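You operate a simulated robot arm through the tools that you are given. There is no shell and no other tool. Be economical: measure what you need, move in short steps, check, and stop when the job is done.

You run a simulated two-armed robot. Do the job below in one go: nothing can be reset, and whatever is moved stays where it is left.

JOB
Fill row 5 of the pale brush in the clamp and lay it on the pale handle rack.
Fine: black fibre, with the hand lever; press the release key, pull the slide out and open the clamp; lay the brush beside the bare handle on the rack; that handle stays bare; the pusher bars stay down.

The check looks at the end state, three seconds after you hand in, the way a careful person would. Anything else that was tipped, shoved, dropped, spilled or broken makes it a failure.

ROBOT AND FRAMES
Two 7-joint arms with fingered hands on one trunk, on a carriage that runs on a rail from [0.042, 0.933] to [-0.041, -0.945] (x, y) and turns from -215 to 117 degrees about z. Base frame: it is fixed where the carriage stands at the start and does not move with it; the origin is on the floor, on the carriage's upright axis, x ahead of it, y to its left, z up. Readings come in m, degrees, newtons and seconds.
The left shoulder is at the start at [0.071, 0.188, 1.273], the right one opposite. With the tool pointing down near the work surface each hand reaches from about 0.1 to 0.8 m from the robot's upright axis, wherever it stands, measured 20 degrees to its own side. Places, roughly: clamp bar [0.5, -0.6, 0.8]; hand lever [0.7, -0.7, 1]; row slide [0.5, -0.5, 0.8]; tufting machine [0.6, -0.3, 1]. Payload 4 kg a hand.
The TCP of each hand is the grasp point between the finger pads, 0.026 m short of the fingertips. In the tool frame z runs along the fingers and y along their closing line. Largest opening 0.132 m; the body of the gripper starts 0.073 m behind the TCP. The gripper is a hand of 4 fingers: y runs from the thumb to the fingers, the wrist lies at [0, 0, -0.224] in the tool frame, and closing takes about 1.5 s.
Orientation is that of the tool frame in the base frame, as [roll, pitch, yaw] about the fixed x, y, z axes, in that order (R = Rz(yaw) Ry(pitch) Rx(roll)). With the fingers straight down and closing along the base's y, the tool's x points along the base's -x, its y along +y and its z along -z.

CONTROLS
- The arms move only by the tool move_arm. It takes "left_rows", "right_rows" or both (then of equal length, played together; a hand with none holds still); each is a list of rows, each a list of 3 entries, a list of its own where there are three numbers: the turn, a rotation vector about the tool's x, y, z in degrees, then the shift along the tool's x, y, z in m, then the opening in per cent of the stroke, from 0 (shut) to 100 (fully open). In form: [[[rx, ry, rz], [tx, ty, tz], hand], ...]. A call has 1 to 10 rows; each row is the pose to reach, as a shift and turn from the pose commanded when the call began, along the tool's axes at that moment. A row lasts 0.2 s, in which the tool goes at most 0.05 m and 8.6 degrees; a call with a longer step from one row to the next is refused whole, and so is a gripper value outside its range. Where a pose cannot be reached the arm comes as near as it can. A force on the tool above 90 N (or 10 N above the force at the start of the call, whichever is more), or a blocked arm, ends the call early, and 0.2 s more pass. The fingers move at their own pace (about 0.072 m/s each) and stop on an object; they squeeze with about 26 N. The grip force told is the motor's: it shows also when the fingers shut on nothing. Time passes only in rows, and 0.2 s behind the last, so rows that repeat a pose let the fingers close. The reply holds the time, the measured pose of the TCP, the force on the tool along the base axes, the opening and the grip force, in the units named above and with some noise, with the torque about the TCP (base axes, N m) and any sound that the robot's microphone picked up.
- Cameras (640 x 400 px; columns grow to the right, rows downward): "scene" is now at [0.1356, -0.0307, 1.5003]; the picture's right is [-0.32, -0.95, 0.00], its down [-0.56, 0.19, -0.81] and it looks along [0.76, -0.26, -0.59] (base axes); focal length 218 px, centre (320, 200). "left" rides on the left gripper at [-0.073, 0.006, -0.094] in its tool frame; the picture's right is [-0.08, -1.00, 0.00], its down [0.78, -0.06, -0.62] and it looks along [0.61, -0.05, 0.79] (tool axes); focal length 230 px, centre (320, 200). "right" rides on the right gripper at [0.073, 0.006, -0.094] in its tool frame; the picture's right is [-0.08, 1.00, 0.00], its down [-0.78, -0.06, -0.62] and it looks along [-0.61, -0.05, 0.79] (tool axes); focal length 230 px, centre (320, 200). There is no depth. A picture from a camera that has moved, and an enlarged one, comes with that camera's place and axes in the base frame and with its lens.
- grab_frame(camera): a new picture of that camera. No time passes.
- raise_lower(by): slides the trunk up (or, below 0, down) by that many m; the arms and the scene camera ride with it, the base frame stays. It gives what a move gives, with no picture.
- steer(legs): drives the robot by 1 to 6 legs, each [ahead, left, turn to the left] in m, m and degrees, along the robot's own axes; the way and the turn of a leg run together, so that a leg with both is an arc; at most 1.5 m and 180 degrees a leg. The arms and the cameras ride along, it lands a little off, and it stops where it bumps. It keeps to its track: a leg is cut to what the track allows. It gives what a move gives.
- grasp_type(shape, hand): the hand has 4 fingers and takes this shape, open, in about a second: jaw (thumb against the fingers, like two jaws); tri (thumb and two fingers); tip (a fingertip pinch); poke (one finger out to press); point (the index stretched); flat (the hand flat); cup (the hand cupped); fist (a fist). The gripper value then closes the fingers along that shape, each until it touches; the sizes above hold for jaw. It gives what a move gives, with no picture.
- turn_head(pan, tilt): turns the head with the scene camera to pan (to the left, within 86 degrees either way) and tilt (down, from -29 to 69), counted from straight ahead of the robot. It gives what a move gives.
- zoom(camera, box): a new picture of the part [left, top, right, bottom] of that camera's present view, enlarged. No time passes.
- finish_job(): hands the job in; it is judged then, once.

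Go step by step. Nothing tells you exact positions but the pictures and the camera data: compare them with the known pose of the tool, close in by small moves and look again before you grip or let go. The budget is 120 turns and 88 pictures, counting those below and the enlarged ones. Unless the task says otherwise, let go and move clear before handing in, and close with one line.

The tools are called after "Call:" by a JSON object that holds its "fn" and its "kwargs". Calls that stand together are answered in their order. move_arm: Moves the arms, as the interface text tells. Its arguments: {"type":"object","properties":{"left_rows":{"type":"array"},"right_rows":{"type":"array"}},"required":[]} The other tools are called the same way: raise_lower (by) slides the trunk up or down; grasp_type (shape, hand) gives the hand a shape; steer (legs) drives the base; turn_head (pan, tilt) turns the head that bears the scene camera; grab_frame (camera) takes a picture; zoom (camera, box) takes an enlarged picture of a part of a camera's view; finish_job () hands the job in.

At the start:

```text
t: 0.0
left_position: [0.4071, -0.0548, 1.3184]
left_orientation: [-179.9, -0.1, 178.0]
left_contact_force: [0.6, 0.8, -0.7]
left_wrist_torque: [-0.03, -0.02, 0.0]
left_width: 0.1321
left_grasp_force: 0.1
left_shape: jaw
right_position: [0.3017, -0.4761, 1.2969]
right_orientation: [180.0, 0.0, 178.0]
right_contact_force: [0.0, 0.4, 0.1]
right_wrist_torque: [0.02, -0.01, 0.03]
right_width: 0.1317
right_grasp_force: 0.2
right_shape: jaw
trunk travel left (down, up): [-0.75, 0.19]
robot x, y, heading: [0.002, -0.0011, 0.1]
head pan, tilt: [-18.9, 36.1]
```

scene: 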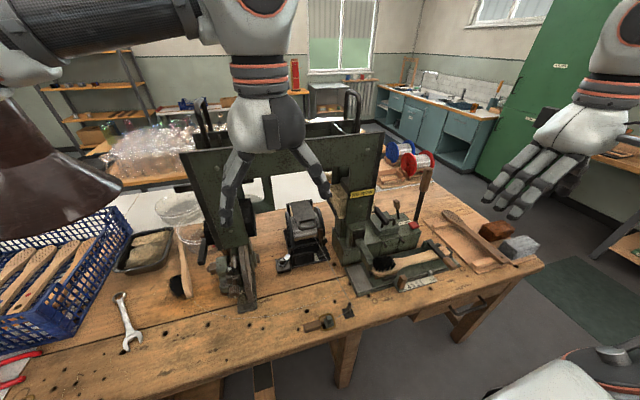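
right: 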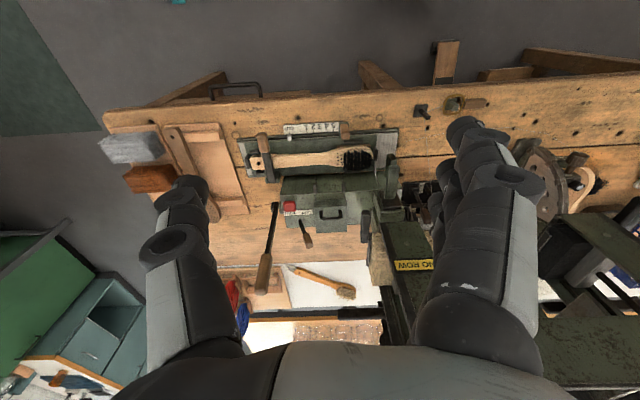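
left: 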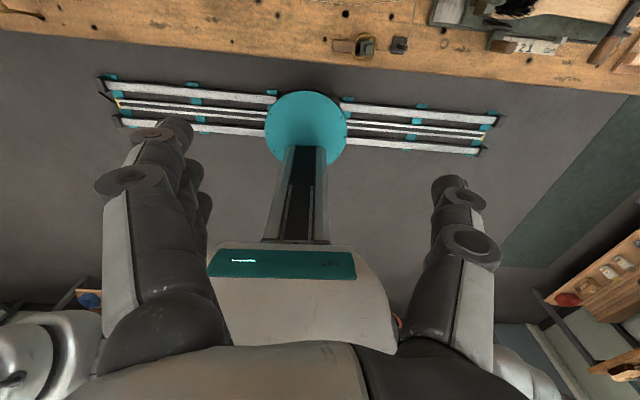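

I see the tufting machine with the clamped pale brush, lever, row slide and racks on the bench. I'll look more closely before moving.

Call:
{"fn": "zoom", "kwargs": {"camera": "scene", "box": [330, 160, 550, 300]}}

Call:
{"fn": "zoom", "kwargs": {"camera": "right", "box": [220, 90, 460, 240]}}

Call:
{"fn": "zoom", "kwargs": {"camera": "scene", "box": [180, 80, 440, 240]}}

```text
2.86 times, centred on (440, 230) of scene
camera zoom: at [0.1356, -0.0307, 1.5003], right [-0.32, -0.95, 0.0], down [-0.56, 0.19, -0.81], along [0.76, -0.26, -0.59], focal length 622 px, centre (-23, 114)
```

zoom: 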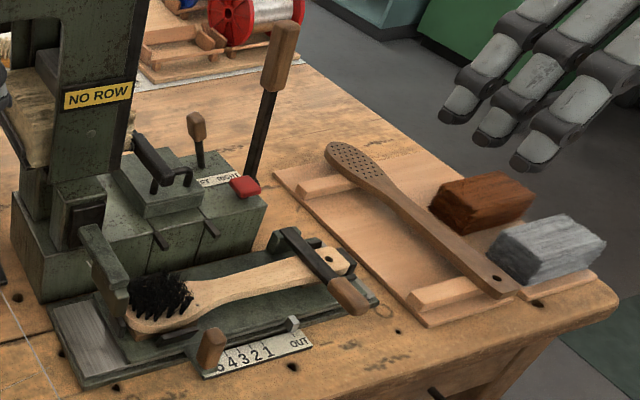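

```text
2.67 times, centred on (340, 165) of right
camera zoom: at [0.2296, -0.4677, 1.3907], right [0.11, 0.99, 0.0], down [0.78, -0.09, 0.62], along [0.61, -0.07, -0.79], focal length 614 px, centre (267, 293)
```

zoom: 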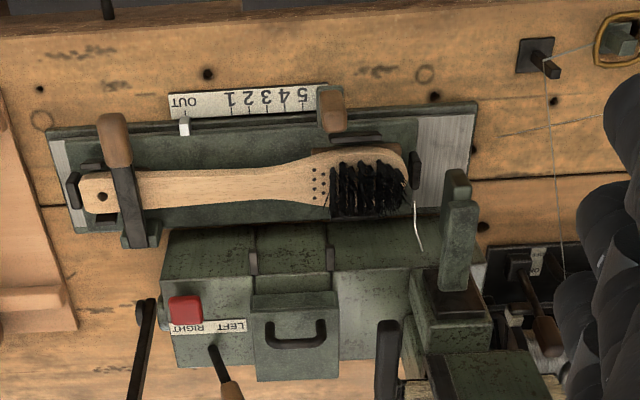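

```text
2.46 times, centred on (310, 160) of scene
camera zoom: at [0.1356, -0.0307, 1.5003], right [-0.32, -0.95, 0.0], down [-0.56, 0.19, -0.81], along [0.76, -0.26, -0.59], focal length 536 px, centre (345, 298)
```

zoom: 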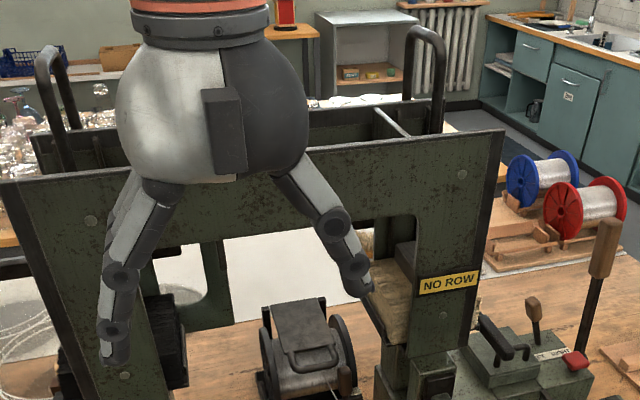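

The slide scale, red key, LEFT/RIGHT selector and hand lever are near the clamp. I'll raise the trunk for clearance and drive right to face the clamp.

Call:
{"fn": "raise_lower", "kwargs": {"by": 0.12}}

Call:
{"fn": "steer", "kwargs": {"legs": [[0, -0.5, 0]]}}

Call:
{"fn": "turn_head", "kwargs": {"pan": 0, "tilt": 50}}

Call:
{"fn": "grab_frame", "kwargs": {"camera": "scene"}}

```text
t: 1.5
left_position: [0.4067, -0.0562, 1.4376]
left_orientation: [180.0, 0.0, 178.0]
left_contact_force: [0.4, 0.3, 0.0]
left_wrist_torque: [-0.01, -0.01, -0.02]
left_width: 0.1322
left_grasp_force: 0.1
left_shape: jaw
right_position: [0.3043, -0.4762, 1.4166]
right_orientation: [-180.0, 0.0, 178.1]
right_contact_force: [0.8, -0.3, 0.5]
right_wrist_torque: [0.01, 0.02, 0.03]
right_width: 0.1318
right_grasp_force: 0.0
right_shape: jaw
trunk travel left (down, up): [-0.87, 0.07]
robot x, y, heading: [-0.0007, 0.0014, 0.1]
head pan, tilt: [-18.9, 36.1]
```

```text
t: 4.4
left_position: [0.3849, -0.5479, 1.4373]
left_orientation: [-180.0, 0.0, 177.9]
left_contact_force: [0.7, -0.6, -0.5]
left_wrist_torque: [-0.04, -0.02, 0.03]
left_width: 0.1317
left_grasp_force: 0.0
left_shape: jaw
right_position: [0.2806, -0.9694, 1.4174]
right_orientation: [-179.9, 0.0, 178.0]
right_contact_force: [0.4, 0.6, -0.2]
right_wrist_torque: [-0.03, -0.02, 0.01]
right_width: 0.1319
right_grasp_force: 0.1
right_shape: jaw
trunk travel left (down, up): [-0.87, 0.07]
robot x, y, heading: [-0.0222, -0.4942, -0.1]
head pan, tilt: [-18.9, 36.1]
```

```text
t: 5.2
left_position: [0.3854, -0.5512, 1.4372]
left_orientation: [-180.0, 0.1, 177.9]
left_contact_force: [0.0, 0.9, 0.8]
left_wrist_torque: [0.01, -0.01, 0.0]
left_width: 0.1322
left_grasp_force: 0.1
left_shape: jaw
right_position: [0.2815, -0.9728, 1.4156]
right_orientation: [179.9, -0.1, 178.0]
right_contact_force: [0.2, -0.9, -1.0]
right_wrist_torque: [0.01, -0.02, 0.01]
right_width: 0.1319
right_grasp_force: 0.0
right_shape: jaw
trunk travel left (down, up): [-0.87, 0.07]
robot x, y, heading: [-0.0229, -0.4974, -0.0]
head pan, tilt: [0.0, 50.0]
```

```text
81 pictures are left
camera scene: at [0.1079, -0.4984, 1.6004], right [0.0, -1.0, 0.0], down [-0.77, 0.0, -0.64], along [0.64, 0.0, -0.77], focal length 218 px, centre (320, 200)
```

scene: 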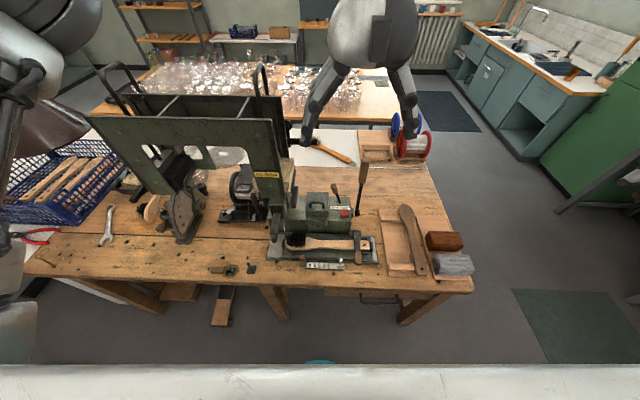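

Call:
{"fn": "zoom", "kwargs": {"camera": "scene", "box": [230, 160, 390, 280]}}

Call:
{"fn": "grab_frame", "kwargs": {"camera": "left"}}

Call:
{"fn": "zoom", "kwargs": {"camera": "scene", "box": [90, 60, 300, 240]}}

```text
3.33 times, centred on (310, 220) of scene
camera zoom: at [0.1079, -0.4984, 1.6004], right [0.0, -1.0, 0.0], down [-0.77, 0.0, -0.64], along [0.64, 0.0, -0.77], focal length 725 px, centre (353, 133)
```

zoom: 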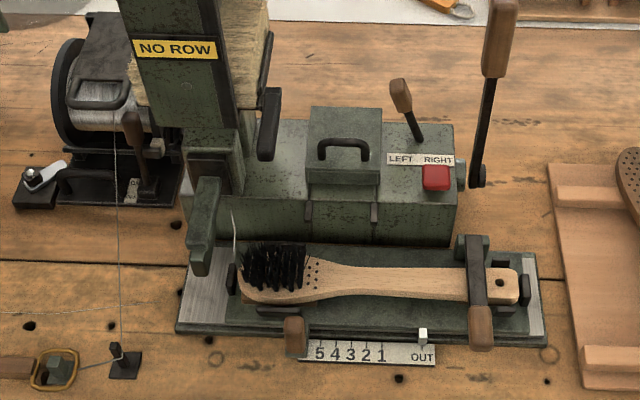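

```text
79 pictures are left
camera left: at [0.4577, -0.549, 1.5309], right [0.04, -1.0, 0.0], down [-0.79, -0.03, 0.62], along [-0.62, -0.03, -0.79], focal length 230 px, centre (320, 200)
```

left: 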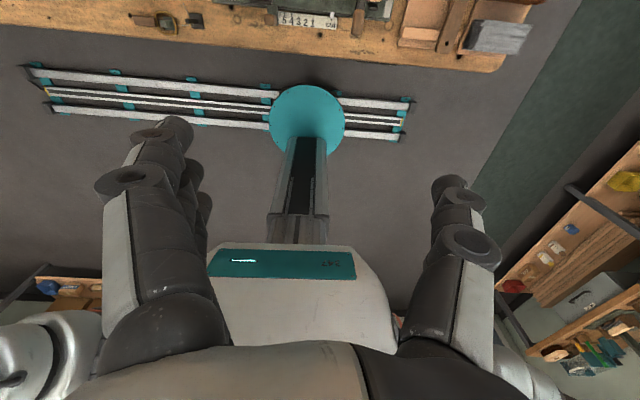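

```text
2.22 times, centred on (195, 150) of scene
camera zoom: at [0.1079, -0.4984, 1.6004], right [0.0, -1.0, 0.0], down [-0.77, 0.0, -0.64], along [0.64, 0.0, -0.77], focal length 484 px, centre (598, 311)
```

zoom: 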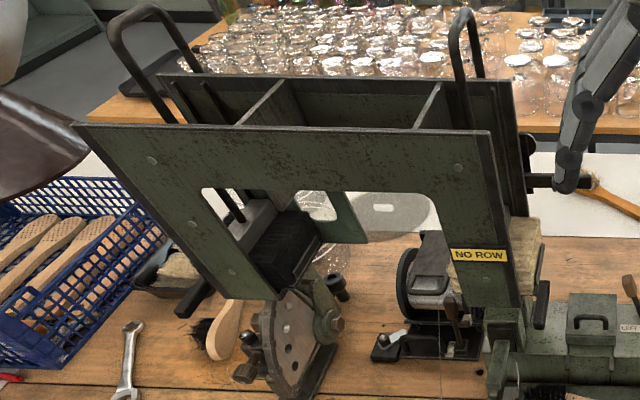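

The slide peg stands at OUT, and the wooden knob moves the slide. The left chamber looks to hold black fibre and the right one pale fibre. I'll part the arms and bring the right wrist camera close for a better look.

Call:
{"fn": "move_arm", "kwargs": {"left_rows": [[[0, 0, 0], [0.01, 0.045, 0], 100], [[0, 0, 0], [0.02, 0.09, 0], 100], [[0, 0, 0], [0.03, 0.135, 0], 100], [[0, 0, 0], [0.04, 0.18, 0], 100], [[0, 0, 0], [0.05, 0.225, 0], 100], [[0, 0, 0], [0.06, 0.27, 0], 100], [[0, 0, 0], [0.07, 0.315, 0], 100], [[0, 0, 0], [0.08, 0.36, 0], 100]]}}

Call:
{"fn": "move_arm", "kwargs": {"right_rows": [[[0, 0, 0], [0.004, 0.037, 0.03], 100], [[0, 0, 0], [0.008, 0.074, 0.06], 100], [[0, 0, 0], [0.012, 0.111, 0.09], 100], [[0, 0, 0], [0.016, 0.148, 0.12], 100], [[0, 0, 0], [0.02, 0.185, 0.15], 100], [[0, 0, 0], [0.024, 0.222, 0.18], 100], [[0, 0, 0], [0.028, 0.259, 0.21], 100], [[0, 0, 0], [0.032, 0.296, 0.24], 100], [[0, 0, 0], [0.036, 0.333, 0.27], 100]]}}

Call:
{"fn": "grab_frame", "kwargs": {"camera": "right"}}

```text
t: 7.0
left_position: [0.3158, -0.1855, 1.4387]
left_orientation: [-179.8, 0.1, 178.0]
left_contact_force: [-0.6, 0.3, 0.1]
left_wrist_torque: [-0.01, -0.06, 0.02]
left_width: 0.1319
left_grasp_force: 0.1
left_shape: jaw
right_position: [0.2788, -0.9697, 1.4186]
right_orientation: [-180.0, 0.0, 178.1]
right_contact_force: [0.0, 0.2, 0.2]
right_wrist_torque: [-0.02, -0.02, 0.03]
right_width: 0.1319
right_grasp_force: 0.1
right_shape: jaw
trunk travel left (down, up): [-0.87, 0.07]
robot x, y, heading: [-0.0207, -0.4962, 0.0]
head pan, tilt: [0.0, 50.0]
```

```text
t: 9.1
left_position: [0.3181, -0.1889, 1.4393]
left_orientation: [-179.9, -0.1, 178.0]
left_contact_force: [-0.9, 0.1, 0.1]
left_wrist_torque: [0.02, -0.02, 0.01]
left_width: 0.1319
left_grasp_force: 0.0
left_shape: jaw
right_position: [0.2955, -0.682, 1.1776]
right_orientation: [179.6, -0.4, 178.1]
right_contact_force: [-0.1, 0.4, -0.2]
right_wrist_torque: [0.03, 0.03, -0.03]
right_width: 0.1318
right_grasp_force: 0.0
right_shape: jaw
right hand out of reach, approached as far as the arm can: row 8, 9
trunk travel left (down, up): [-0.87, 0.07]
robot x, y, heading: [-0.0233, -0.4964, -0.4]
head pan, tilt: [0.0, 50.0]
```

```text
77 pictures are left
camera right: at [0.2232, -0.6742, 1.2711], right [0.11, 0.99, 0.01], down [0.79, -0.09, 0.61], along [0.61, -0.06, -0.79], focal length 230 px, centre (320, 200)
```

right: 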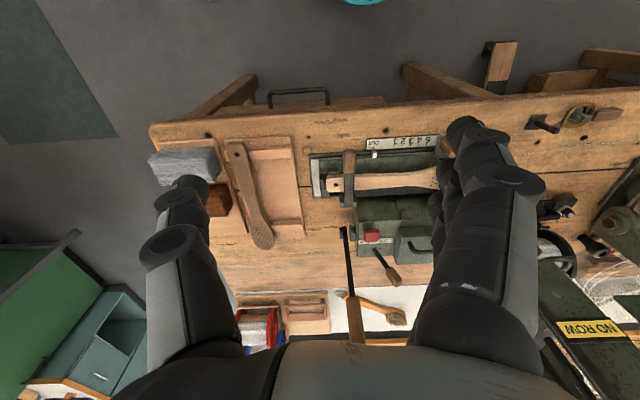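

Call:
{"fn": "zoom", "kwargs": {"camera": "right", "box": [300, 120, 460, 290]}}

Call:
{"fn": "zoom", "kwargs": {"camera": "right", "box": [140, 110, 340, 260]}}

```text
2.35 times, centred on (380, 205) of right
camera zoom: at [0.2232, -0.6742, 1.2711], right [0.11, 0.99, 0.01], down [0.79, -0.09, 0.61], along [0.61, -0.06, -0.79], focal length 541 px, centre (179, 188)
```

zoom: 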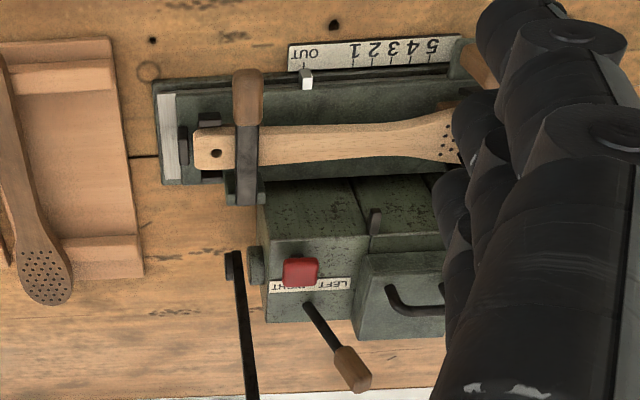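

```text
2.67 times, centred on (240, 185) of right
camera zoom: at [0.2232, -0.6742, 1.2711], right [0.11, 0.99, 0.01], down [0.79, -0.09, 0.61], along [0.61, -0.06, -0.79], focal length 614 px, centre (533, 240)
```

zoom: 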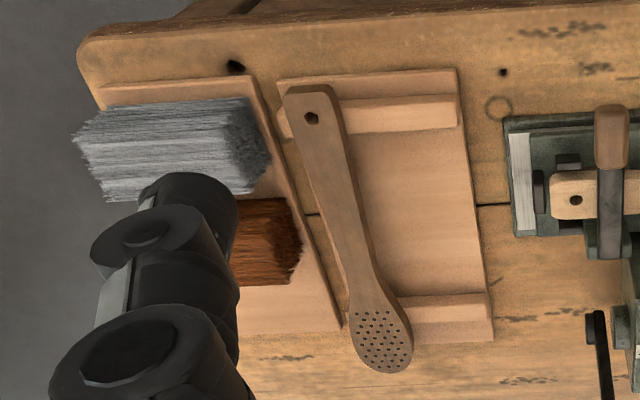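

Call:
{"fn": "zoom", "kwargs": {"camera": "scene", "box": [150, 110, 300, 210]}}

Call:
{"fn": "grab_frame", "kwargs": {"camera": "scene"}}

```text
4.00 times, centred on (225, 160) of scene
camera zoom: at [0.1083, -0.4986, 1.6003], right [0.0, -1.0, 0.0], down [-0.77, 0.0, -0.64], along [0.64, 0.0, -0.77], focal length 870 px, centre (700, 360)
```

zoom: 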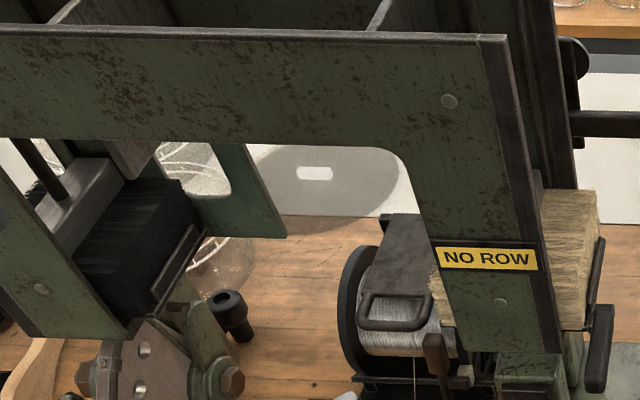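

```text
73 pictures are left
camera scene: at [0.1083, -0.4986, 1.6003], right [0.0, -1.0, 0.0], down [-0.77, 0.0, -0.64], along [0.64, 0.0, -0.77], focal length 218 px, centre (320, 200)
```

scene: 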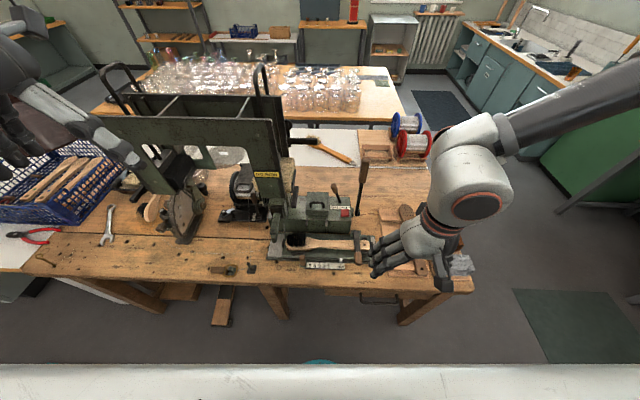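

NO ROW sits at about [0.61, -0.33, 1.13], the red key at [0.62, -0.60, 0.91] and the lever knob at [0.69, -0.655, 1.1]. I'll lower the trunk to get a good working reach.

Call:
{"fn": "raise_lower", "kwargs": {"by": -0.2}}

Call:
{"fn": "turn_head", "kwargs": {"pan": 0, "tilt": 45}}

Call:
{"fn": "zoom", "kwargs": {"camera": "scene", "box": [240, 150, 400, 270]}}

Call:
{"fn": "zoom", "kwargs": {"camera": "right", "box": [280, 60, 540, 260]}}

```text
t: 11.2
left_position: [0.3179, -0.1892, 1.2387]
left_orientation: [180.0, 0.0, 178.1]
left_contact_force: [0.3, 0.9, -0.4]
left_wrist_torque: [0.01, -0.02, -0.04]
left_width: 0.1318
left_grasp_force: 0.1
left_shape: jaw
right_position: [0.2954, -0.6832, 0.9765]
right_orientation: [179.7, -0.3, 178.2]
right_contact_force: [-0.3, -0.7, -0.2]
right_wrist_torque: [0.01, -0.04, -0.02]
right_width: 0.1319
right_grasp_force: 0.0
right_shape: jaw
trunk travel left (down, up): [-0.67, 0.27]
robot x, y, heading: [-0.0174, -0.4931, -0.2]
head pan, tilt: [0.0, 50.0]
```

```text
t: 11.9
left_position: [0.3197, -0.1896, 1.2376]
left_orientation: [180.0, 0.0, 178.0]
left_contact_force: [0.1, 0.7, 0.7]
left_wrist_torque: [0.01, 0.01, 0.0]
left_width: 0.1318
left_grasp_force: 0.1
left_shape: jaw
right_position: [0.2958, -0.6819, 0.9775]
right_orientation: [179.6, -0.3, 178.4]
right_contact_force: [-0.7, -0.1, 0.6]
right_wrist_torque: [-0.02, -0.01, 0.02]
right_width: 0.1321
right_grasp_force: 0.1
right_shape: jaw
trunk travel left (down, up): [-0.67, 0.27]
robot x, y, heading: [-0.0241, -0.4938, -0.1]
head pan, tilt: [0.0, 45.0]
```

```text
3.33 times, centred on (320, 210) of scene
camera zoom: at [0.1122, -0.4976, 1.4072], right [0.0, -1.0, 0.0], down [-0.71, 0.0, -0.71], along [0.71, 0.0, -0.71], focal length 725 px, centre (320, 167)
```

zoom: 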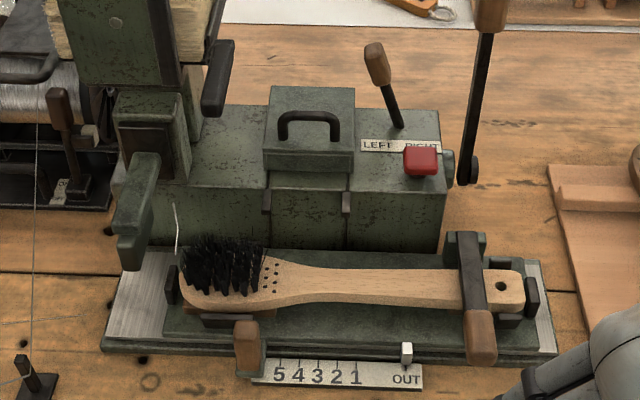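

```text
2.00 times, centred on (410, 160) of right
camera zoom: at [0.2229, -0.6738, 1.0714], right [0.11, 0.99, 0.0], down [0.79, -0.09, 0.61], along [0.61, -0.06, -0.79], focal length 460 px, centre (140, 280)
```

zoom: 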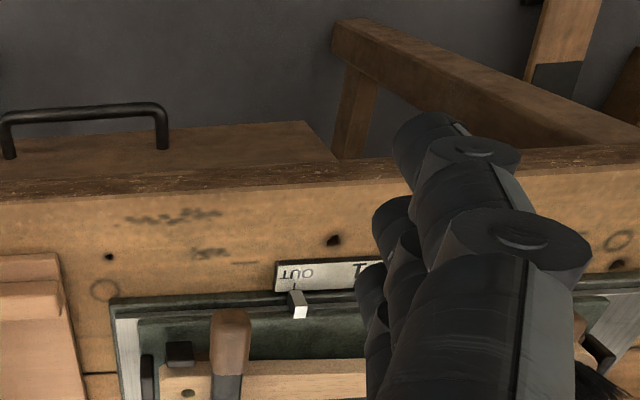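

The selector clearly leans to LEFT, the black chamber, so it's already right. The slide knob is at about [0.456, -0.434, 0.85], the peg is at y=-0.578 (OUT) and label 5 is at y=-0.460. I'll bring the left hand in, tilted forward, to hold the slide knob.

Call:
{"fn": "move_arm", "kwargs": {"left_rows": [[[0, -4.5, 0], [-0.00685, -0.0243, 0.03], 100], [[0, -9, 0], [-0.0137, -0.0486, 0.06], 100], [[0, -13.5, 0], [-0.02055, -0.0729, 0.09], 100], [[0, -18, 0], [-0.0274, -0.0972, 0.12], 100], [[0, -22.5, 0], [-0.03425, -0.1215, 0.15], 100], [[0, -27, 0], [-0.0411, -0.1458, 0.18], 100], [[0, -31.5, 0], [-0.04795, -0.1701, 0.21], 100], [[0, -36, 0], [-0.0548, -0.1944, 0.24], 100], [[0, -40.5, 0], [-0.06165, -0.2187, 0.27], 100], [[0, -45, 0], [-0.0685, -0.243, 0.3], 100]]}}

Call:
{"fn": "grab_frame", "kwargs": {"camera": "left"}}

Call:
{"fn": "grab_frame", "kwargs": {"camera": "scene"}}

```text
t: 14.1
left_position: [0.379, -0.4345, 0.9387]
left_orientation: [179.9, 45.0, 177.9]
left_contact_force: [-0.4, 0.2, -0.2]
left_wrist_torque: [0.03, -0.02, 0.02]
left_width: 0.1319
left_grasp_force: 0.1
left_shape: jaw
right_position: [0.2963, -0.6825, 0.9766]
right_orientation: [179.7, -0.4, 178.3]
right_contact_force: [-0.2, -0.1, -0.4]
right_wrist_torque: [0.03, -0.04, 0.01]
right_width: 0.1317
right_grasp_force: 0.0
right_shape: jaw
trunk travel left (down, up): [-0.67, 0.27]
robot x, y, heading: [-0.0191, -0.4922, -0.1]
head pan, tilt: [0.0, 45.0]
```

```text
70 pictures are left
camera left: at [0.3635, -0.43, 1.0559], right [0.02, -1.0, 0.06], down [-0.99, -0.03, -0.12], along [0.12, -0.05, -0.99], focal length 230 px, centre (320, 200)
```

left: 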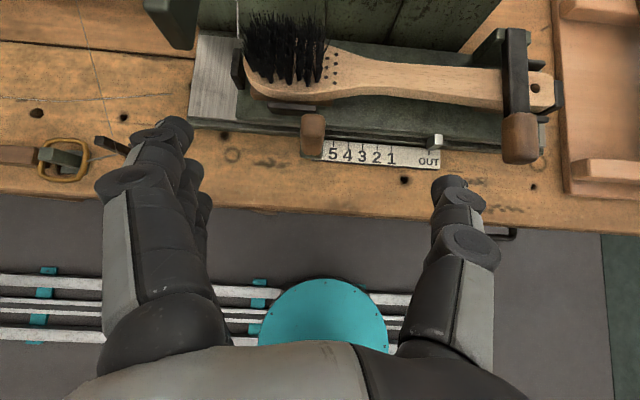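

```text
69 pictures are left
camera scene: at [0.1126, -0.4988, 1.4073], right [0.0, -1.0, 0.0], down [-0.71, 0.0, -0.71], along [0.71, 0.0, -0.71], focal length 218 px, centre (320, 200)
```

scene: 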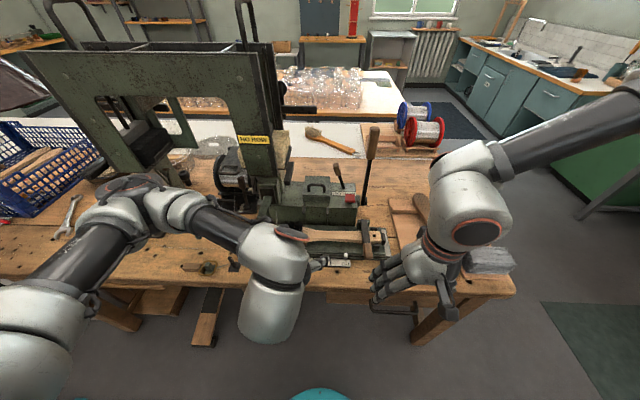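

The left camera shows the knob right ahead of the open fingers. I'll move in around it.

Call:
{"fn": "move_arm", "kwargs": {"left_rows": [[[0, 0, 0], [0.004, 0, 0.036], 100], [[0, 0, 0], [0.008, 0, 0.072], 100], [[0, 0, 0], [0.0113, 0.001, 0.1075], 100]]}}

Call:
{"fn": "grab_frame", "kwargs": {"camera": "left"}}

```text
t: 14.9
left_position: [0.4476, -0.4358, 0.8541]
left_orientation: [179.9, 45.0, 178.0]
left_contact_force: [-0.6, -0.5, -0.3]
left_wrist_torque: [-0.02, -0.02, -0.02]
left_width: 0.1319
left_grasp_force: 0.1
left_shape: jaw
right_position: [0.2962, -0.6822, 0.9782]
right_orientation: [179.8, -0.6, 178.2]
right_contact_force: [-0.1, -0.2, -0.4]
right_wrist_torque: [0.0, 0.03, 0.0]
right_width: 0.132
right_grasp_force: 0.1
right_shape: jaw
trunk travel left (down, up): [-0.67, 0.27]
robot x, y, heading: [-0.024, -0.4936, -0.0]
head pan, tilt: [0.0, 45.0]
```

```text
68 pictures are left
camera left: at [0.4325, -0.4301, 0.972], right [0.02, -1.0, 0.06], down [-0.99, -0.03, -0.12], along [0.12, -0.05, -0.99], focal length 230 px, centre (320, 200)
```

left: 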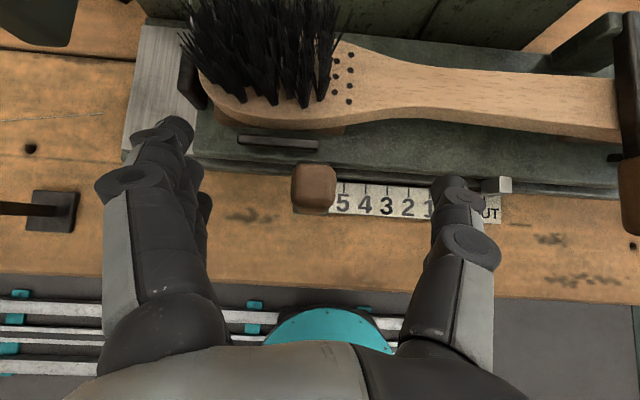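

Call:
{"fn": "move_arm", "kwargs": {"left_rows": [[[0, 0, 0], [0, 0.002, 0.002], 0], [[0, 0, 0], [0, 0.003, 0.004], 0], [[0, 0, 0], [0, 0.003, 0.004], 0], [[0, 0, 0], [0, 0.003, 0.004], 0], [[0, 0, 0], [0, 0.003, 0.004], 0], [[0, 0, 0], [0, 0.003, 0.004], 0], [[0, 0, 0], [0, 0.003, 0.004], 0]]}}

Call:
{"fn": "grab_frame", "kwargs": {"camera": "left"}}

```text
t: 16.5
left_position: [0.4489, -0.4326, 0.8506]
left_orientation: [180.0, 45.0, 178.0]
left_contact_force: [0.9, 1.3, -1.6]
left_wrist_torque: [-0.06, 0.06, -0.1]
left_width: 0.0117
left_grasp_force: 26.3
left_shape: jaw
right_position: [0.2968, -0.6827, 0.9755]
right_orientation: [179.7, -0.5, 178.3]
right_contact_force: [-0.7, 0.5, 0.4]
right_wrist_torque: [0.03, 0.02, 0.0]
right_width: 0.1318
right_grasp_force: 0.0
right_shape: jaw
trunk travel left (down, up): [-0.67, 0.27]
robot x, y, heading: [-0.0195, -0.4956, -0.3]
head pan, tilt: [0.0, 45.0]
```

```text
67 pictures are left
camera left: at [0.4345, -0.4275, 0.9692], right [0.02, -1.0, 0.06], down [-0.99, -0.03, -0.12], along [0.12, -0.05, -0.99], focal length 230 px, centre (320, 200)
```

left: 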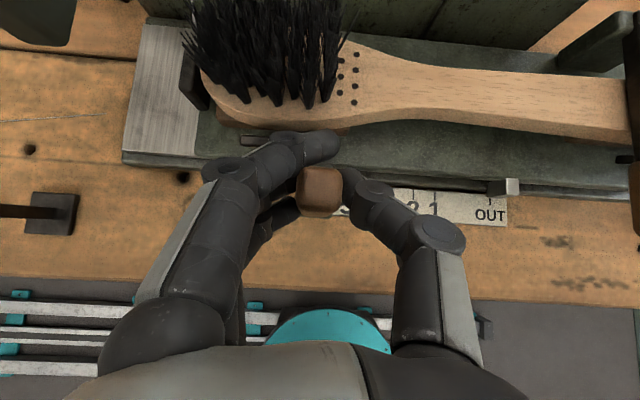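

The knob is held. I'll slide it toward row 5 and listen for detents.

Call:
{"fn": "move_arm", "kwargs": {"left_rows": [[[0, 0, 0], [0, 0.015, 0], 0], [[0, 0, 0], [0, 0.03, 0], 0], [[0, 0, 0], [0, 0.045, 0], 0], [[0, 0, 0], [0, 0.06, 0], 0], [[0, 0, 0], [0, 0.075, 0], 0], [[0, 0, 0], [0, 0.09, 0], 0], [[0, 0, 0], [0, 0.1, 0], 0], [[0, 0, 0], [0, 0.105, 0], 0]]}}

Call:
{"fn": "grab_frame", "kwargs": {"camera": "left"}}

Call:
{"fn": "zoom", "kwargs": {"camera": "scene", "box": [200, 120, 400, 280]}}

```text
t: 18.3
left_position: [0.4537, -0.3286, 0.851]
left_orientation: [180.0, 44.9, 178.0]
left_contact_force: [11.6, -2.6, 4.9]
left_wrist_torque: [-0.1, -0.05, -0.18]
left_width: 0.0116
left_grasp_force: 25.9
left_shape: jaw
right_position: [0.2968, -0.6822, 0.9765]
right_orientation: [179.7, -0.5, 178.2]
right_contact_force: [0.3, -0.2, 0.0]
right_wrist_torque: [-0.02, 0.02, 0.0]
right_width: 0.132
right_grasp_force: 0.0
right_shape: jaw
trunk travel left (down, up): [-0.67, 0.27]
robot x, y, heading: [-0.0236, -0.4961, 0.2]
head pan, tilt: [0.0, 45.0]
```

```text
66 pictures are left
camera left: at [0.4386, -0.3229, 0.9689], right [0.02, -1.0, 0.06], down [-0.99, -0.03, -0.12], along [0.12, -0.05, -0.99], focal length 230 px, centre (320, 200)
```

left: 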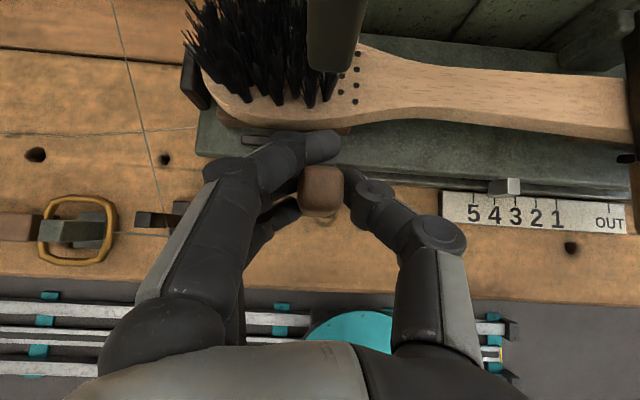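

```text
2.50 times, centred on (300, 200) of scene
camera zoom: at [0.1134, -0.4985, 1.4071], right [0.0, -1.0, 0.0], down [-0.71, 0.0, -0.71], along [0.71, 0.0, -0.71], focal length 544 px, centre (370, 200)
```

zoom: 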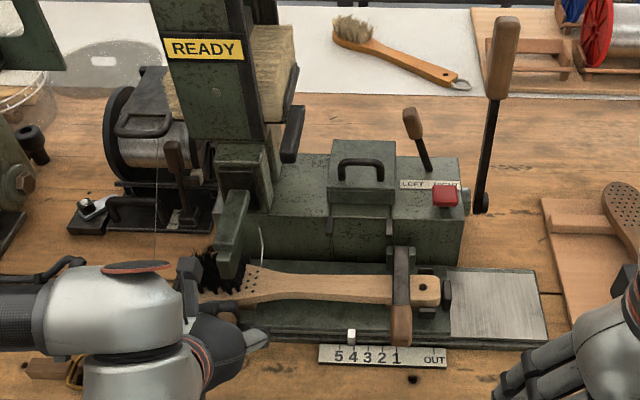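

The sign now says READY, but the peg reads 4. One more pitch, about 18 mm, to reach 5.

Call:
{"fn": "move_arm", "kwargs": {"left_rows": [[[0, 0, 0], [-0.001, 0.006, 0], 0], [[0, 0, 0], [-0.001, 0.012, 0], 0], [[0, 0, 0], [-0.001, 0.0175, 0], 0], [[0, 0, 0], [-0.001, 0.0175, 0], 0]]}}

Call:
{"fn": "zoom", "kwargs": {"camera": "scene", "box": [230, 190, 400, 280]}}

Call:
{"fn": "zoom", "kwargs": {"camera": "left", "box": [300, 0, 640, 250]}}

```text
t: 19.3
left_position: [0.4543, -0.3116, 0.8522]
left_orientation: [-179.9, 44.9, 177.9]
left_contact_force: [7.2, -10.8, -2.6]
left_wrist_torque: [-0.21, 0.07, -0.29]
left_width: 0.0117
left_grasp_force: 26.0
left_shape: jaw
right_position: [0.2965, -0.6834, 0.9762]
right_orientation: [179.7, -0.5, 178.2]
right_contact_force: [0.2, 0.2, -0.7]
right_wrist_torque: [-0.01, 0.0, -0.04]
right_width: 0.132
right_grasp_force: 0.0
right_shape: jaw
trunk travel left (down, up): [-0.67, 0.27]
robot x, y, heading: [-0.0203, -0.4965, -0.3]
head pan, tilt: [0.0, 45.0]
```

```text
3.76 times, centred on (315, 235) of scene
camera zoom: at [0.1137, -0.499, 1.407], right [0.0, -1.0, 0.0], down [-0.71, 0.0, -0.71], along [0.71, 0.0, -0.71], focal length 819 px, centre (339, 68)
```

zoom: 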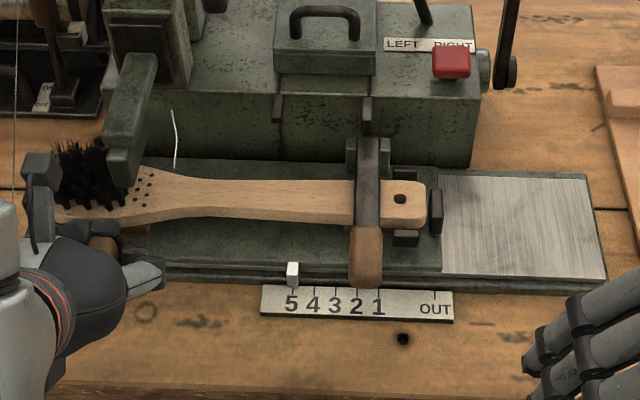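

```text
1.60 times, centred on (470, 125) of left
camera zoom: at [0.4397, -0.3068, 0.9693], right [0.02, -1.0, 0.06], down [-0.99, -0.02, -0.12], along [0.12, -0.05, -0.99], focal length 368 px, centre (80, 320)
```

zoom: 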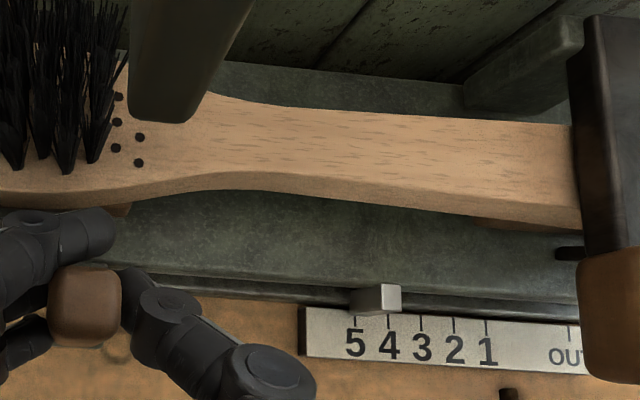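

The peg reads 5. Next the right hand moves to just in front of the lever knob, at about [0.695, -0.657, 1.067]; the left hand keeps hold of the slide.

Call:
{"fn": "move_arm", "kwargs": {"right_rows": [[[0, 0, 0], [-0.0, 0.005, -0.04], 100], [[0, -5, 0], [-0.03, 0.01, -0.07], 100], [[0, -10, 0], [-0.065, 0.015, -0.1], 100], [[0, -15, 0], [-0.11, 0.02, -0.1], 100], [[0, -20, 0], [-0.155, 0.024, -0.1], 100], [[0, -25, 0], [-0.2, 0.028, -0.1], 100], [[0, -30, 0], [-0.245, 0.034, -0.1], 100]]}}

Call:
{"fn": "grab_frame", "kwargs": {"camera": "scene"}}

Call:
{"fn": "grab_frame", "kwargs": {"camera": "right"}}

```text
t: 20.9
left_position: [0.4539, -0.3114, 0.8518]
left_orientation: [179.9, 44.9, 177.9]
left_contact_force: [4.0, -12.5, -6.4]
left_wrist_torque: [-0.22, 0.18, -0.35]
left_width: 0.0111
left_grasp_force: 26.0
left_shape: jaw
right_position: [0.5467, -0.657, 1.0743]
right_orientation: [179.5, 29.7, 178.0]
right_contact_force: [0.1, -0.7, 1.3]
right_wrist_torque: [0.02, 0.02, -0.01]
right_width: 0.1317
right_grasp_force: 0.2
right_shape: jaw
trunk travel left (down, up): [-0.67, 0.27]
robot x, y, heading: [-0.0197, -0.4951, -0.1]
head pan, tilt: [0.0, 45.0]
```

```text
62 pictures are left
camera scene: at [0.1137, -0.4994, 1.4072], right [0.0, -1.0, 0.0], down [-0.71, 0.0, -0.71], along [0.71, 0.0, -0.71], focal length 218 px, centre (320, 200)
```

scene: 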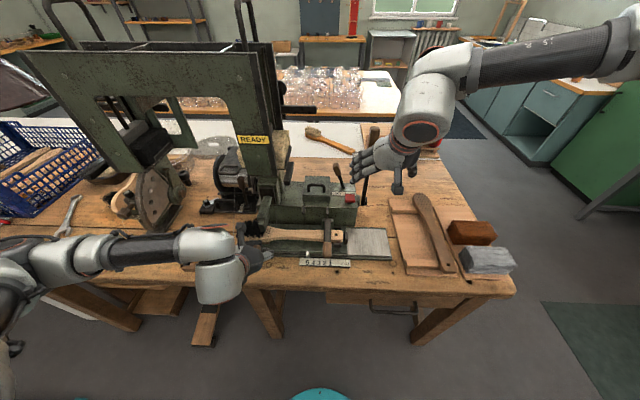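

```text
61 pictures are left
camera right: at [0.4357, -0.6465, 1.1201], right [0.1, 0.99, 0.04], down [0.38, -0.08, 0.92], along [0.92, -0.07, -0.38], focal length 230 px, centre (320, 200)
```

right: 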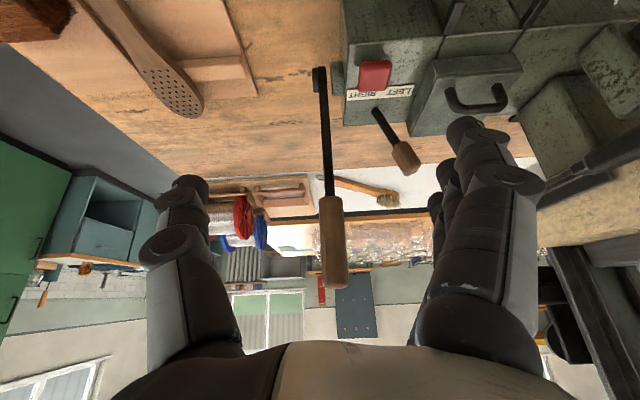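

Knob centred in front of the open right hand. I'll move on to it and close.

Call:
{"fn": "move_arm", "kwargs": {"right_rows": [[[0, 0, 0], [-0.041, 0.002, 0.026], 100], [[0, 0, 0], [-0.082, 0.004, 0.052], 100], [[0, 0, 0], [-0.12, 0.006, 0.075], 100], [[0, 0, 0], [-0.123, 0.006, 0.077], 100], [[0, 0, 0], [-0.123, 0.006, 0.077], 0], [[0, 0, 0], [-0.123, 0.006, 0.077], 0], [[0, 0, 0], [-0.123, 0.006, 0.077], 0], [[0, 0, 0], [-0.123, 0.006, 0.077], 0], [[0, 0, 0], [-0.123, 0.006, 0.077], 0], [[0, 0, 0], [-0.123, 0.006, 0.077], 0]]}}

Call:
{"fn": "grab_frame", "kwargs": {"camera": "right"}}

```text
t: 23.1
left_position: [0.4551, -0.3105, 0.8526]
left_orientation: [-180.0, 45.1, 177.9]
left_contact_force: [2.1, -12.6, -4.4]
left_wrist_torque: [-0.21, 0.17, -0.35]
left_width: 0.0108
left_grasp_force: 25.4
left_shape: jaw
right_position: [0.6657, -0.6819, 1.0725]
right_orientation: [179.6, 29.6, 178.0]
right_contact_force: [-0.8, 2.7, -0.6]
right_wrist_torque: [0.03, 0.05, 0.19]
right_width: 0.015
right_grasp_force: 26.4
right_shape: jaw
right hand out of reach, approached as far as the arm can: row 2, 3, 4, 5, 6, 7, 8, 9, 10
trunk travel left (down, up): [-0.67, 0.27]
robot x, y, heading: [-0.0214, -0.5004, -0.2]
head pan, tilt: [0.0, 45.0]
```

```text
60 pictures are left
camera right: at [0.5567, -0.6719, 1.1189], right [0.1, 0.99, 0.04], down [0.38, -0.08, 0.92], along [0.92, -0.07, -0.38], focal length 230 px, centre (320, 200)
```

right: 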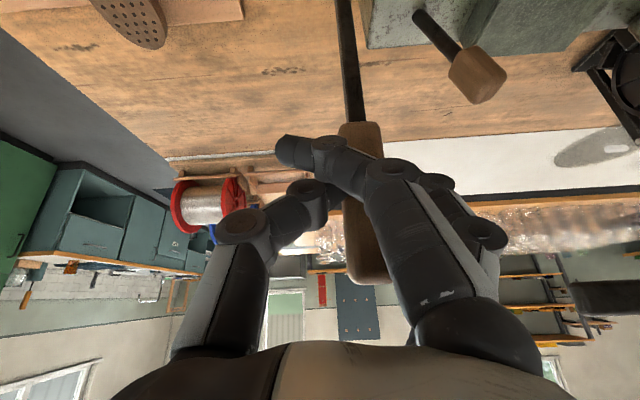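

The wrist tilt limited my reach and the fingers closed short of the knob. I'll open, back off, tilt the hand nearly level and come in again.

Call:
{"fn": "move_arm", "kwargs": {"right_rows": [[[0, 0, 0], [0.0, 0, 0], 60], [[0, 0, 0], [0.0, 0, 0], 100], [[0, 0, 0], [0.0, 0, 0], 100], [[0, 0, 0], [0.0, 0, 0], 100], [[0, 0, 0], [0.0, 0, 0], 100], [[0, -8, 0], [-0.083, 0.015, 0.047], 100], [[0, -16, 0], [-0.053, 0.015, 0.03], 100], [[0, -24, 0], [-0.023, 0.015, 0.012], 100], [[0, -32, 0], [0.007, 0.015, -0.005], 100], [[0, -40, 0], [0.012, 0.015, -0.008], 100]]}}

Call:
{"fn": "grab_frame", "kwargs": {"camera": "right"}}

```text
refused: row 6 steps farther than a row can; nothing moved
```

```text
59 pictures are left
camera right: at [0.5567, -0.6719, 1.1189], right [0.1, 0.99, 0.04], down [0.38, -0.08, 0.92], along [0.92, -0.07, -0.38], focal length 230 px, centre (320, 200)
```

right: 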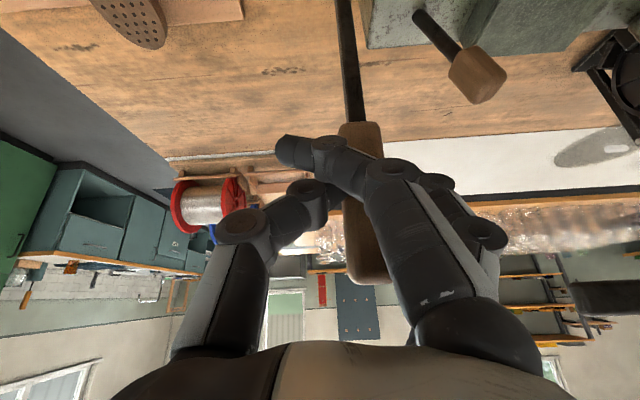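

Call:
{"fn": "move_arm", "kwargs": {"right_rows": [[[0, 0, 0], [0.0, 0, 0], 60], [[0, 0, 0], [0.0, 0, 0], 100], [[0, 0, 0], [0.0, 0, 0], 100], [[0, 0, 0], [0.0, 0, 0], 100], [[0, 0, 0], [0.0, 0, 0], 100], [[0, -5, 0], [0.03, 0, -0.017], 100], [[0, -11, 0], [0.06, 0.0, -0.034], 100], [[0, -19, 0], [0.09, 0.0, -0.052], 100], [[0, -27, 0], [0.12, 0.0, -0.069], 100], [[0, -35, 0], [0.123, 0.0, -0.071], 100]]}}

Call:
{"fn": "grab_frame", "kwargs": {"camera": "right"}}

```text
t: 25.3
left_position: [0.4544, -0.3106, 0.8521]
left_orientation: [179.8, 45.0, 178.0]
left_contact_force: [4.4, -6.5, -6.0]
left_wrist_torque: [-0.15, 0.09, -0.3]
left_width: 0.0116
left_grasp_force: 26.3
left_shape: jaw
right_position: [0.5506, -0.7378, 1.1389]
right_orientation: [-179.5, 63.9, 179.5]
right_contact_force: [-0.1, -0.4, 0.8]
right_wrist_torque: [-0.02, -0.01, 0.0]
right_width: 0.1318
right_grasp_force: 0.0
right_shape: jaw
right hand out of reach, approached as far as the arm can: row 8, 9, 10
trunk travel left (down, up): [-0.67, 0.27]
robot x, y, heading: [-0.022, -0.4956, -0.2]
head pan, tilt: [0.0, 45.0]
```

```text
58 pictures are left
camera right: at [0.433, -0.7297, 1.1144], right [0.05, 1.0, 0.07], down [-0.21, -0.05, 0.98], along [0.98, -0.06, 0.21], focal length 230 px, centre (320, 200)
```

right: 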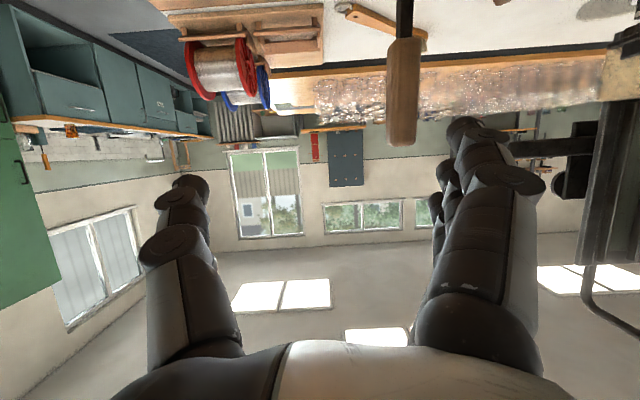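

The right arm can't work this far inward from here. I'll release the slide knob at row 5, withdraw the left hand and move the base to the left.

Call:
{"fn": "move_arm", "kwargs": {"left_rows": [[[0, 0, 0], [0, -0.002, 0], 20], [[0, 0, 0], [0, -0.002, 0], 45], [[0, 0, 0], [0, -0.002, 0], 45], [[0, 0, 0], [0, -0.002, 0], 45], [[0, 0, 0], [0, -0.002, -0.04], 45], [[0, 0, 0], [0, -0.002, -0.085], 60], [[0, 0, 0], [-0.01, -0.002, -0.13], 60], [[0, 0, 0], [-0.02, -0.002, -0.17], 60], [[0, 0, 0], [-0.03, -0.002, -0.21], 60], [[0, 0, 0], [-0.035, -0.002, -0.2475], 60]]}}

Call:
{"fn": "steer", "kwargs": {"legs": [[0, 0.2, 0]]}}

Call:
{"fn": "turn_head", "kwargs": {"pan": -20, "tilt": 42}}

Call:
{"fn": "grab_frame", "kwargs": {"camera": "scene"}}

```text
t: 27.5
left_position: [0.4323, -0.3156, 0.9496]
left_orientation: [-179.1, 45.0, 178.3]
left_contact_force: [0.2, 0.0, 0.4]
left_wrist_torque: [0.05, -0.02, -0.01]
left_width: 0.0786
left_grasp_force: 0.0
left_shape: jaw
left hand out of reach, approached as far as the arm can: row 6, 7, 8, 9, 10
right_position: [0.5497, -0.7363, 1.1384]
right_orientation: [-179.3, 63.7, 179.6]
right_contact_force: [0.5, 0.0, 1.1]
right_wrist_torque: [-0.03, 0.0, -0.01]
right_width: 0.132
right_grasp_force: 0.1
right_shape: jaw
trunk travel left (down, up): [-0.67, 0.27]
robot x, y, heading: [-0.0206, -0.4979, -0.2]
head pan, tilt: [0.0, 45.0]
```

```text
t: 29.1
left_position: [0.4403, -0.1182, 0.9506]
left_orientation: [-179.1, 45.0, 178.4]
left_contact_force: [0.4, -0.2, 0.7]
left_wrist_torque: [0.02, -0.02, -0.02]
left_width: 0.0787
left_grasp_force: 0.0
left_shape: jaw
right_position: [0.5583, -0.5386, 1.1389]
right_orientation: [-179.2, 63.8, 179.7]
right_contact_force: [0.5, 0.0, -0.7]
right_wrist_torque: [-0.02, -0.03, 0.02]
right_width: 0.1318
right_grasp_force: 0.0
right_shape: jaw
trunk travel left (down, up): [-0.67, 0.27]
robot x, y, heading: [-0.0142, -0.297, -0.1]
head pan, tilt: [0.0, 45.0]
```

```text
t: 29.9
left_position: [0.4404, -0.1187, 0.9492]
left_orientation: [-179.1, 45.0, 178.4]
left_contact_force: [0.0, 0.2, -0.2]
left_wrist_torque: [-0.03, -0.01, -0.01]
left_width: 0.0787
left_grasp_force: 0.2
left_shape: jaw
right_position: [0.5573, -0.5381, 1.1389]
right_orientation: [-179.3, 63.8, 179.8]
right_contact_force: [0.8, 0.5, -0.6]
right_wrist_torque: [0.03, 0.02, 0.04]
right_width: 0.1319
right_grasp_force: 0.0
right_shape: jaw
trunk travel left (down, up): [-0.67, 0.27]
robot x, y, heading: [-0.0123, -0.2979, 0.1]
head pan, tilt: [-20.0, 42.0]
```

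```text
57 pictures are left
camera scene: at [0.1182, -0.3285, 1.4116], right [-0.34, -0.94, 0.0], down [-0.63, 0.23, -0.74], along [0.7, -0.25, -0.67], focal length 218 px, centre (320, 200)
```

scene: 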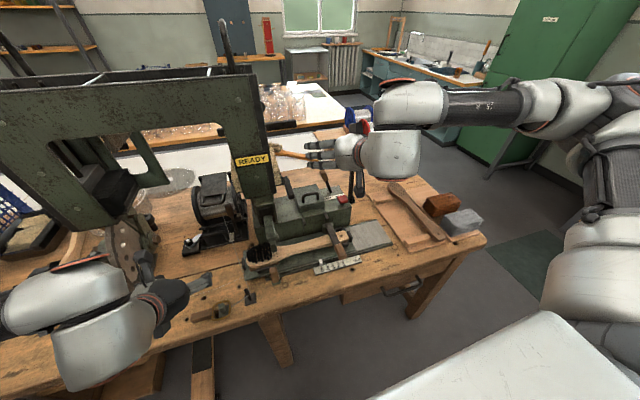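

READY still shows. The right hand is now inward of the lever, so I'll move it over in front of the knob and see how well it tracks.

Call:
{"fn": "move_arm", "kwargs": {"right_rows": [[[0, 0, 0], [0, -0.03, 0], 100], [[0, 0, 0], [0, -0.06, 0], 100], [[0, 0, 0], [0, -0.09, 0], 100], [[0, 0, 0], [0, -0.12, 0], 100]]}}

```text
t: 30.9
left_position: [0.4401, -0.1198, 0.9501]
left_orientation: [-179.3, 44.9, 178.3]
left_contact_force: [0.2, -0.4, -0.8]
left_wrist_torque: [-0.01, 0.01, 0.05]
left_width: 0.0788
left_grasp_force: 0.0
left_shape: jaw
right_position: [0.5552, -0.6599, 1.1395]
right_orientation: [-179.6, 63.8, 179.6]
right_contact_force: [-0.8, -0.6, -0.8]
right_wrist_torque: [0.04, -0.02, 0.05]
right_width: 0.1316
right_grasp_force: 0.1
right_shape: jaw
trunk travel left (down, up): [-0.67, 0.27]
robot x, y, heading: [-0.0142, -0.2978, -0.0]
head pan, tilt: [-20.0, 42.0]
```

Call:
{"fn": "move_arm", "kwargs": {"right_rows": [[[0, 0, 0], [0.02, 0.001, 0.03], 100], [[0, 0, 0], [0.03, 0.001, 0.065], 100], [[0, 0, 0], [0.02, 0.002, 0.105], 100], [[0, 0, 0], [0.005, 0.002, 0.14], 100], [[0, 0, 0], [0.001, 0.002, 0.151], 100]]}}

Call:
{"fn": "zoom", "kwargs": {"camera": "scene", "box": [230, 90, 450, 290]}}

Call:
{"fn": "grab_frame", "kwargs": {"camera": "right"}}

```text
t: 32.1
left_position: [0.44, -0.1181, 0.9492]
left_orientation: [-179.1, 45.0, 178.4]
left_contact_force: [0.1, -0.8, 0.1]
left_wrist_torque: [0.03, 0.02, -0.01]
left_width: 0.0789
left_grasp_force: 0.0
left_shape: jaw
right_position: [0.6911, -0.6579, 1.0726]
right_orientation: [-179.3, 63.8, 179.8]
right_contact_force: [-0.2, 0.2, 0.1]
right_wrist_torque: [0.01, 0.04, -0.01]
right_width: 0.1319
right_grasp_force: 0.1
right_shape: jaw
trunk travel left (down, up): [-0.67, 0.27]
robot x, y, heading: [-0.0115, -0.2961, -0.1]
head pan, tilt: [-20.0, 42.0]
```

```text
2.00 times, centred on (340, 190) of scene
camera zoom: at [0.1181, -0.3285, 1.4116], right [-0.34, -0.94, 0.0], down [-0.63, 0.23, -0.74], along [0.7, -0.26, -0.67], focal length 435 px, centre (280, 220)
```

zoom: 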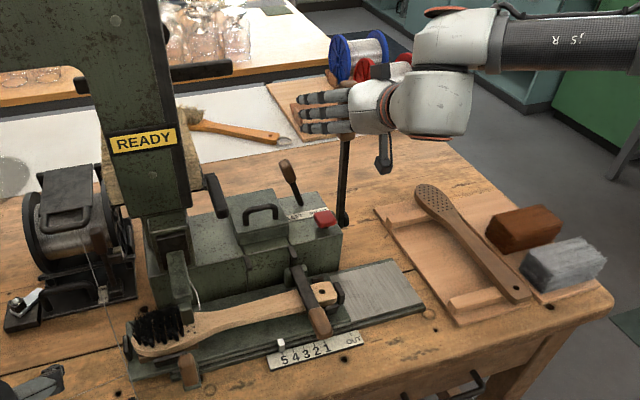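

```text
55 pictures are left
camera right: at [0.575, -0.6507, 1.0485], right [0.05, 1.0, 0.06], down [-0.21, -0.05, 0.98], along [0.98, -0.06, 0.2], focal length 230 px, centre (320, 200)
```

right: 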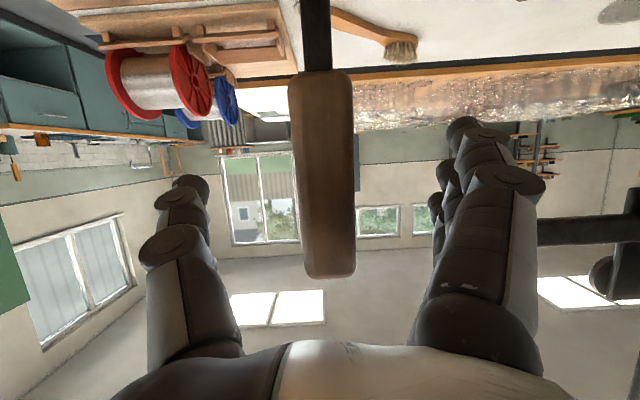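

Knob is centred between the fingers. Closing.

Call:
{"fn": "move_arm", "kwargs": {"right_rows": [[[0, 0, 0], [0, 0, 0.004], 0], [[0, 0, 0], [0, 0, 0.004], 0], [[0, 0, 0], [0, 0, 0.004], 0], [[0, 0, 0], [0, 0, 0.004], 0], [[0, 0, 0], [0, 0, 0.004], 0], [[0, 0, 0], [0, 0, 0.004], 0], [[0, 0, 0], [0, 0, 0.004], 0]]}}

Call:
{"fn": "grab_frame", "kwargs": {"camera": "right"}}

```text
t: 33.7
left_position: [0.441, -0.1172, 0.9487]
left_orientation: [-179.1, 44.8, 178.5]
left_contact_force: [-0.2, -0.2, -0.8]
left_wrist_torque: [0.03, -0.02, 0.04]
left_width: 0.0788
left_grasp_force: 0.2
left_shape: jaw
right_position: [0.6959, -0.6583, 1.0705]
right_orientation: [-179.3, 63.7, 179.8]
right_contact_force: [3.0, 1.0, 0.9]
right_wrist_torque: [-0.01, 0.09, -0.01]
right_width: 0.0155
right_grasp_force: 25.9
right_shape: jaw
trunk travel left (down, up): [-0.67, 0.27]
robot x, y, heading: [-0.0129, -0.2979, -0.5]
head pan, tilt: [-20.0, 42.0]
```

```text
54 pictures are left
camera right: at [0.579, -0.6503, 1.0466], right [0.05, 1.0, 0.06], down [-0.21, -0.05, 0.98], along [0.98, -0.06, 0.2], focal length 230 px, centre (320, 200)
```

right: 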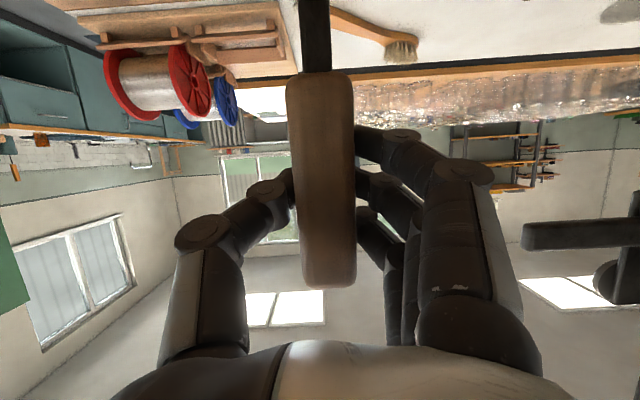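

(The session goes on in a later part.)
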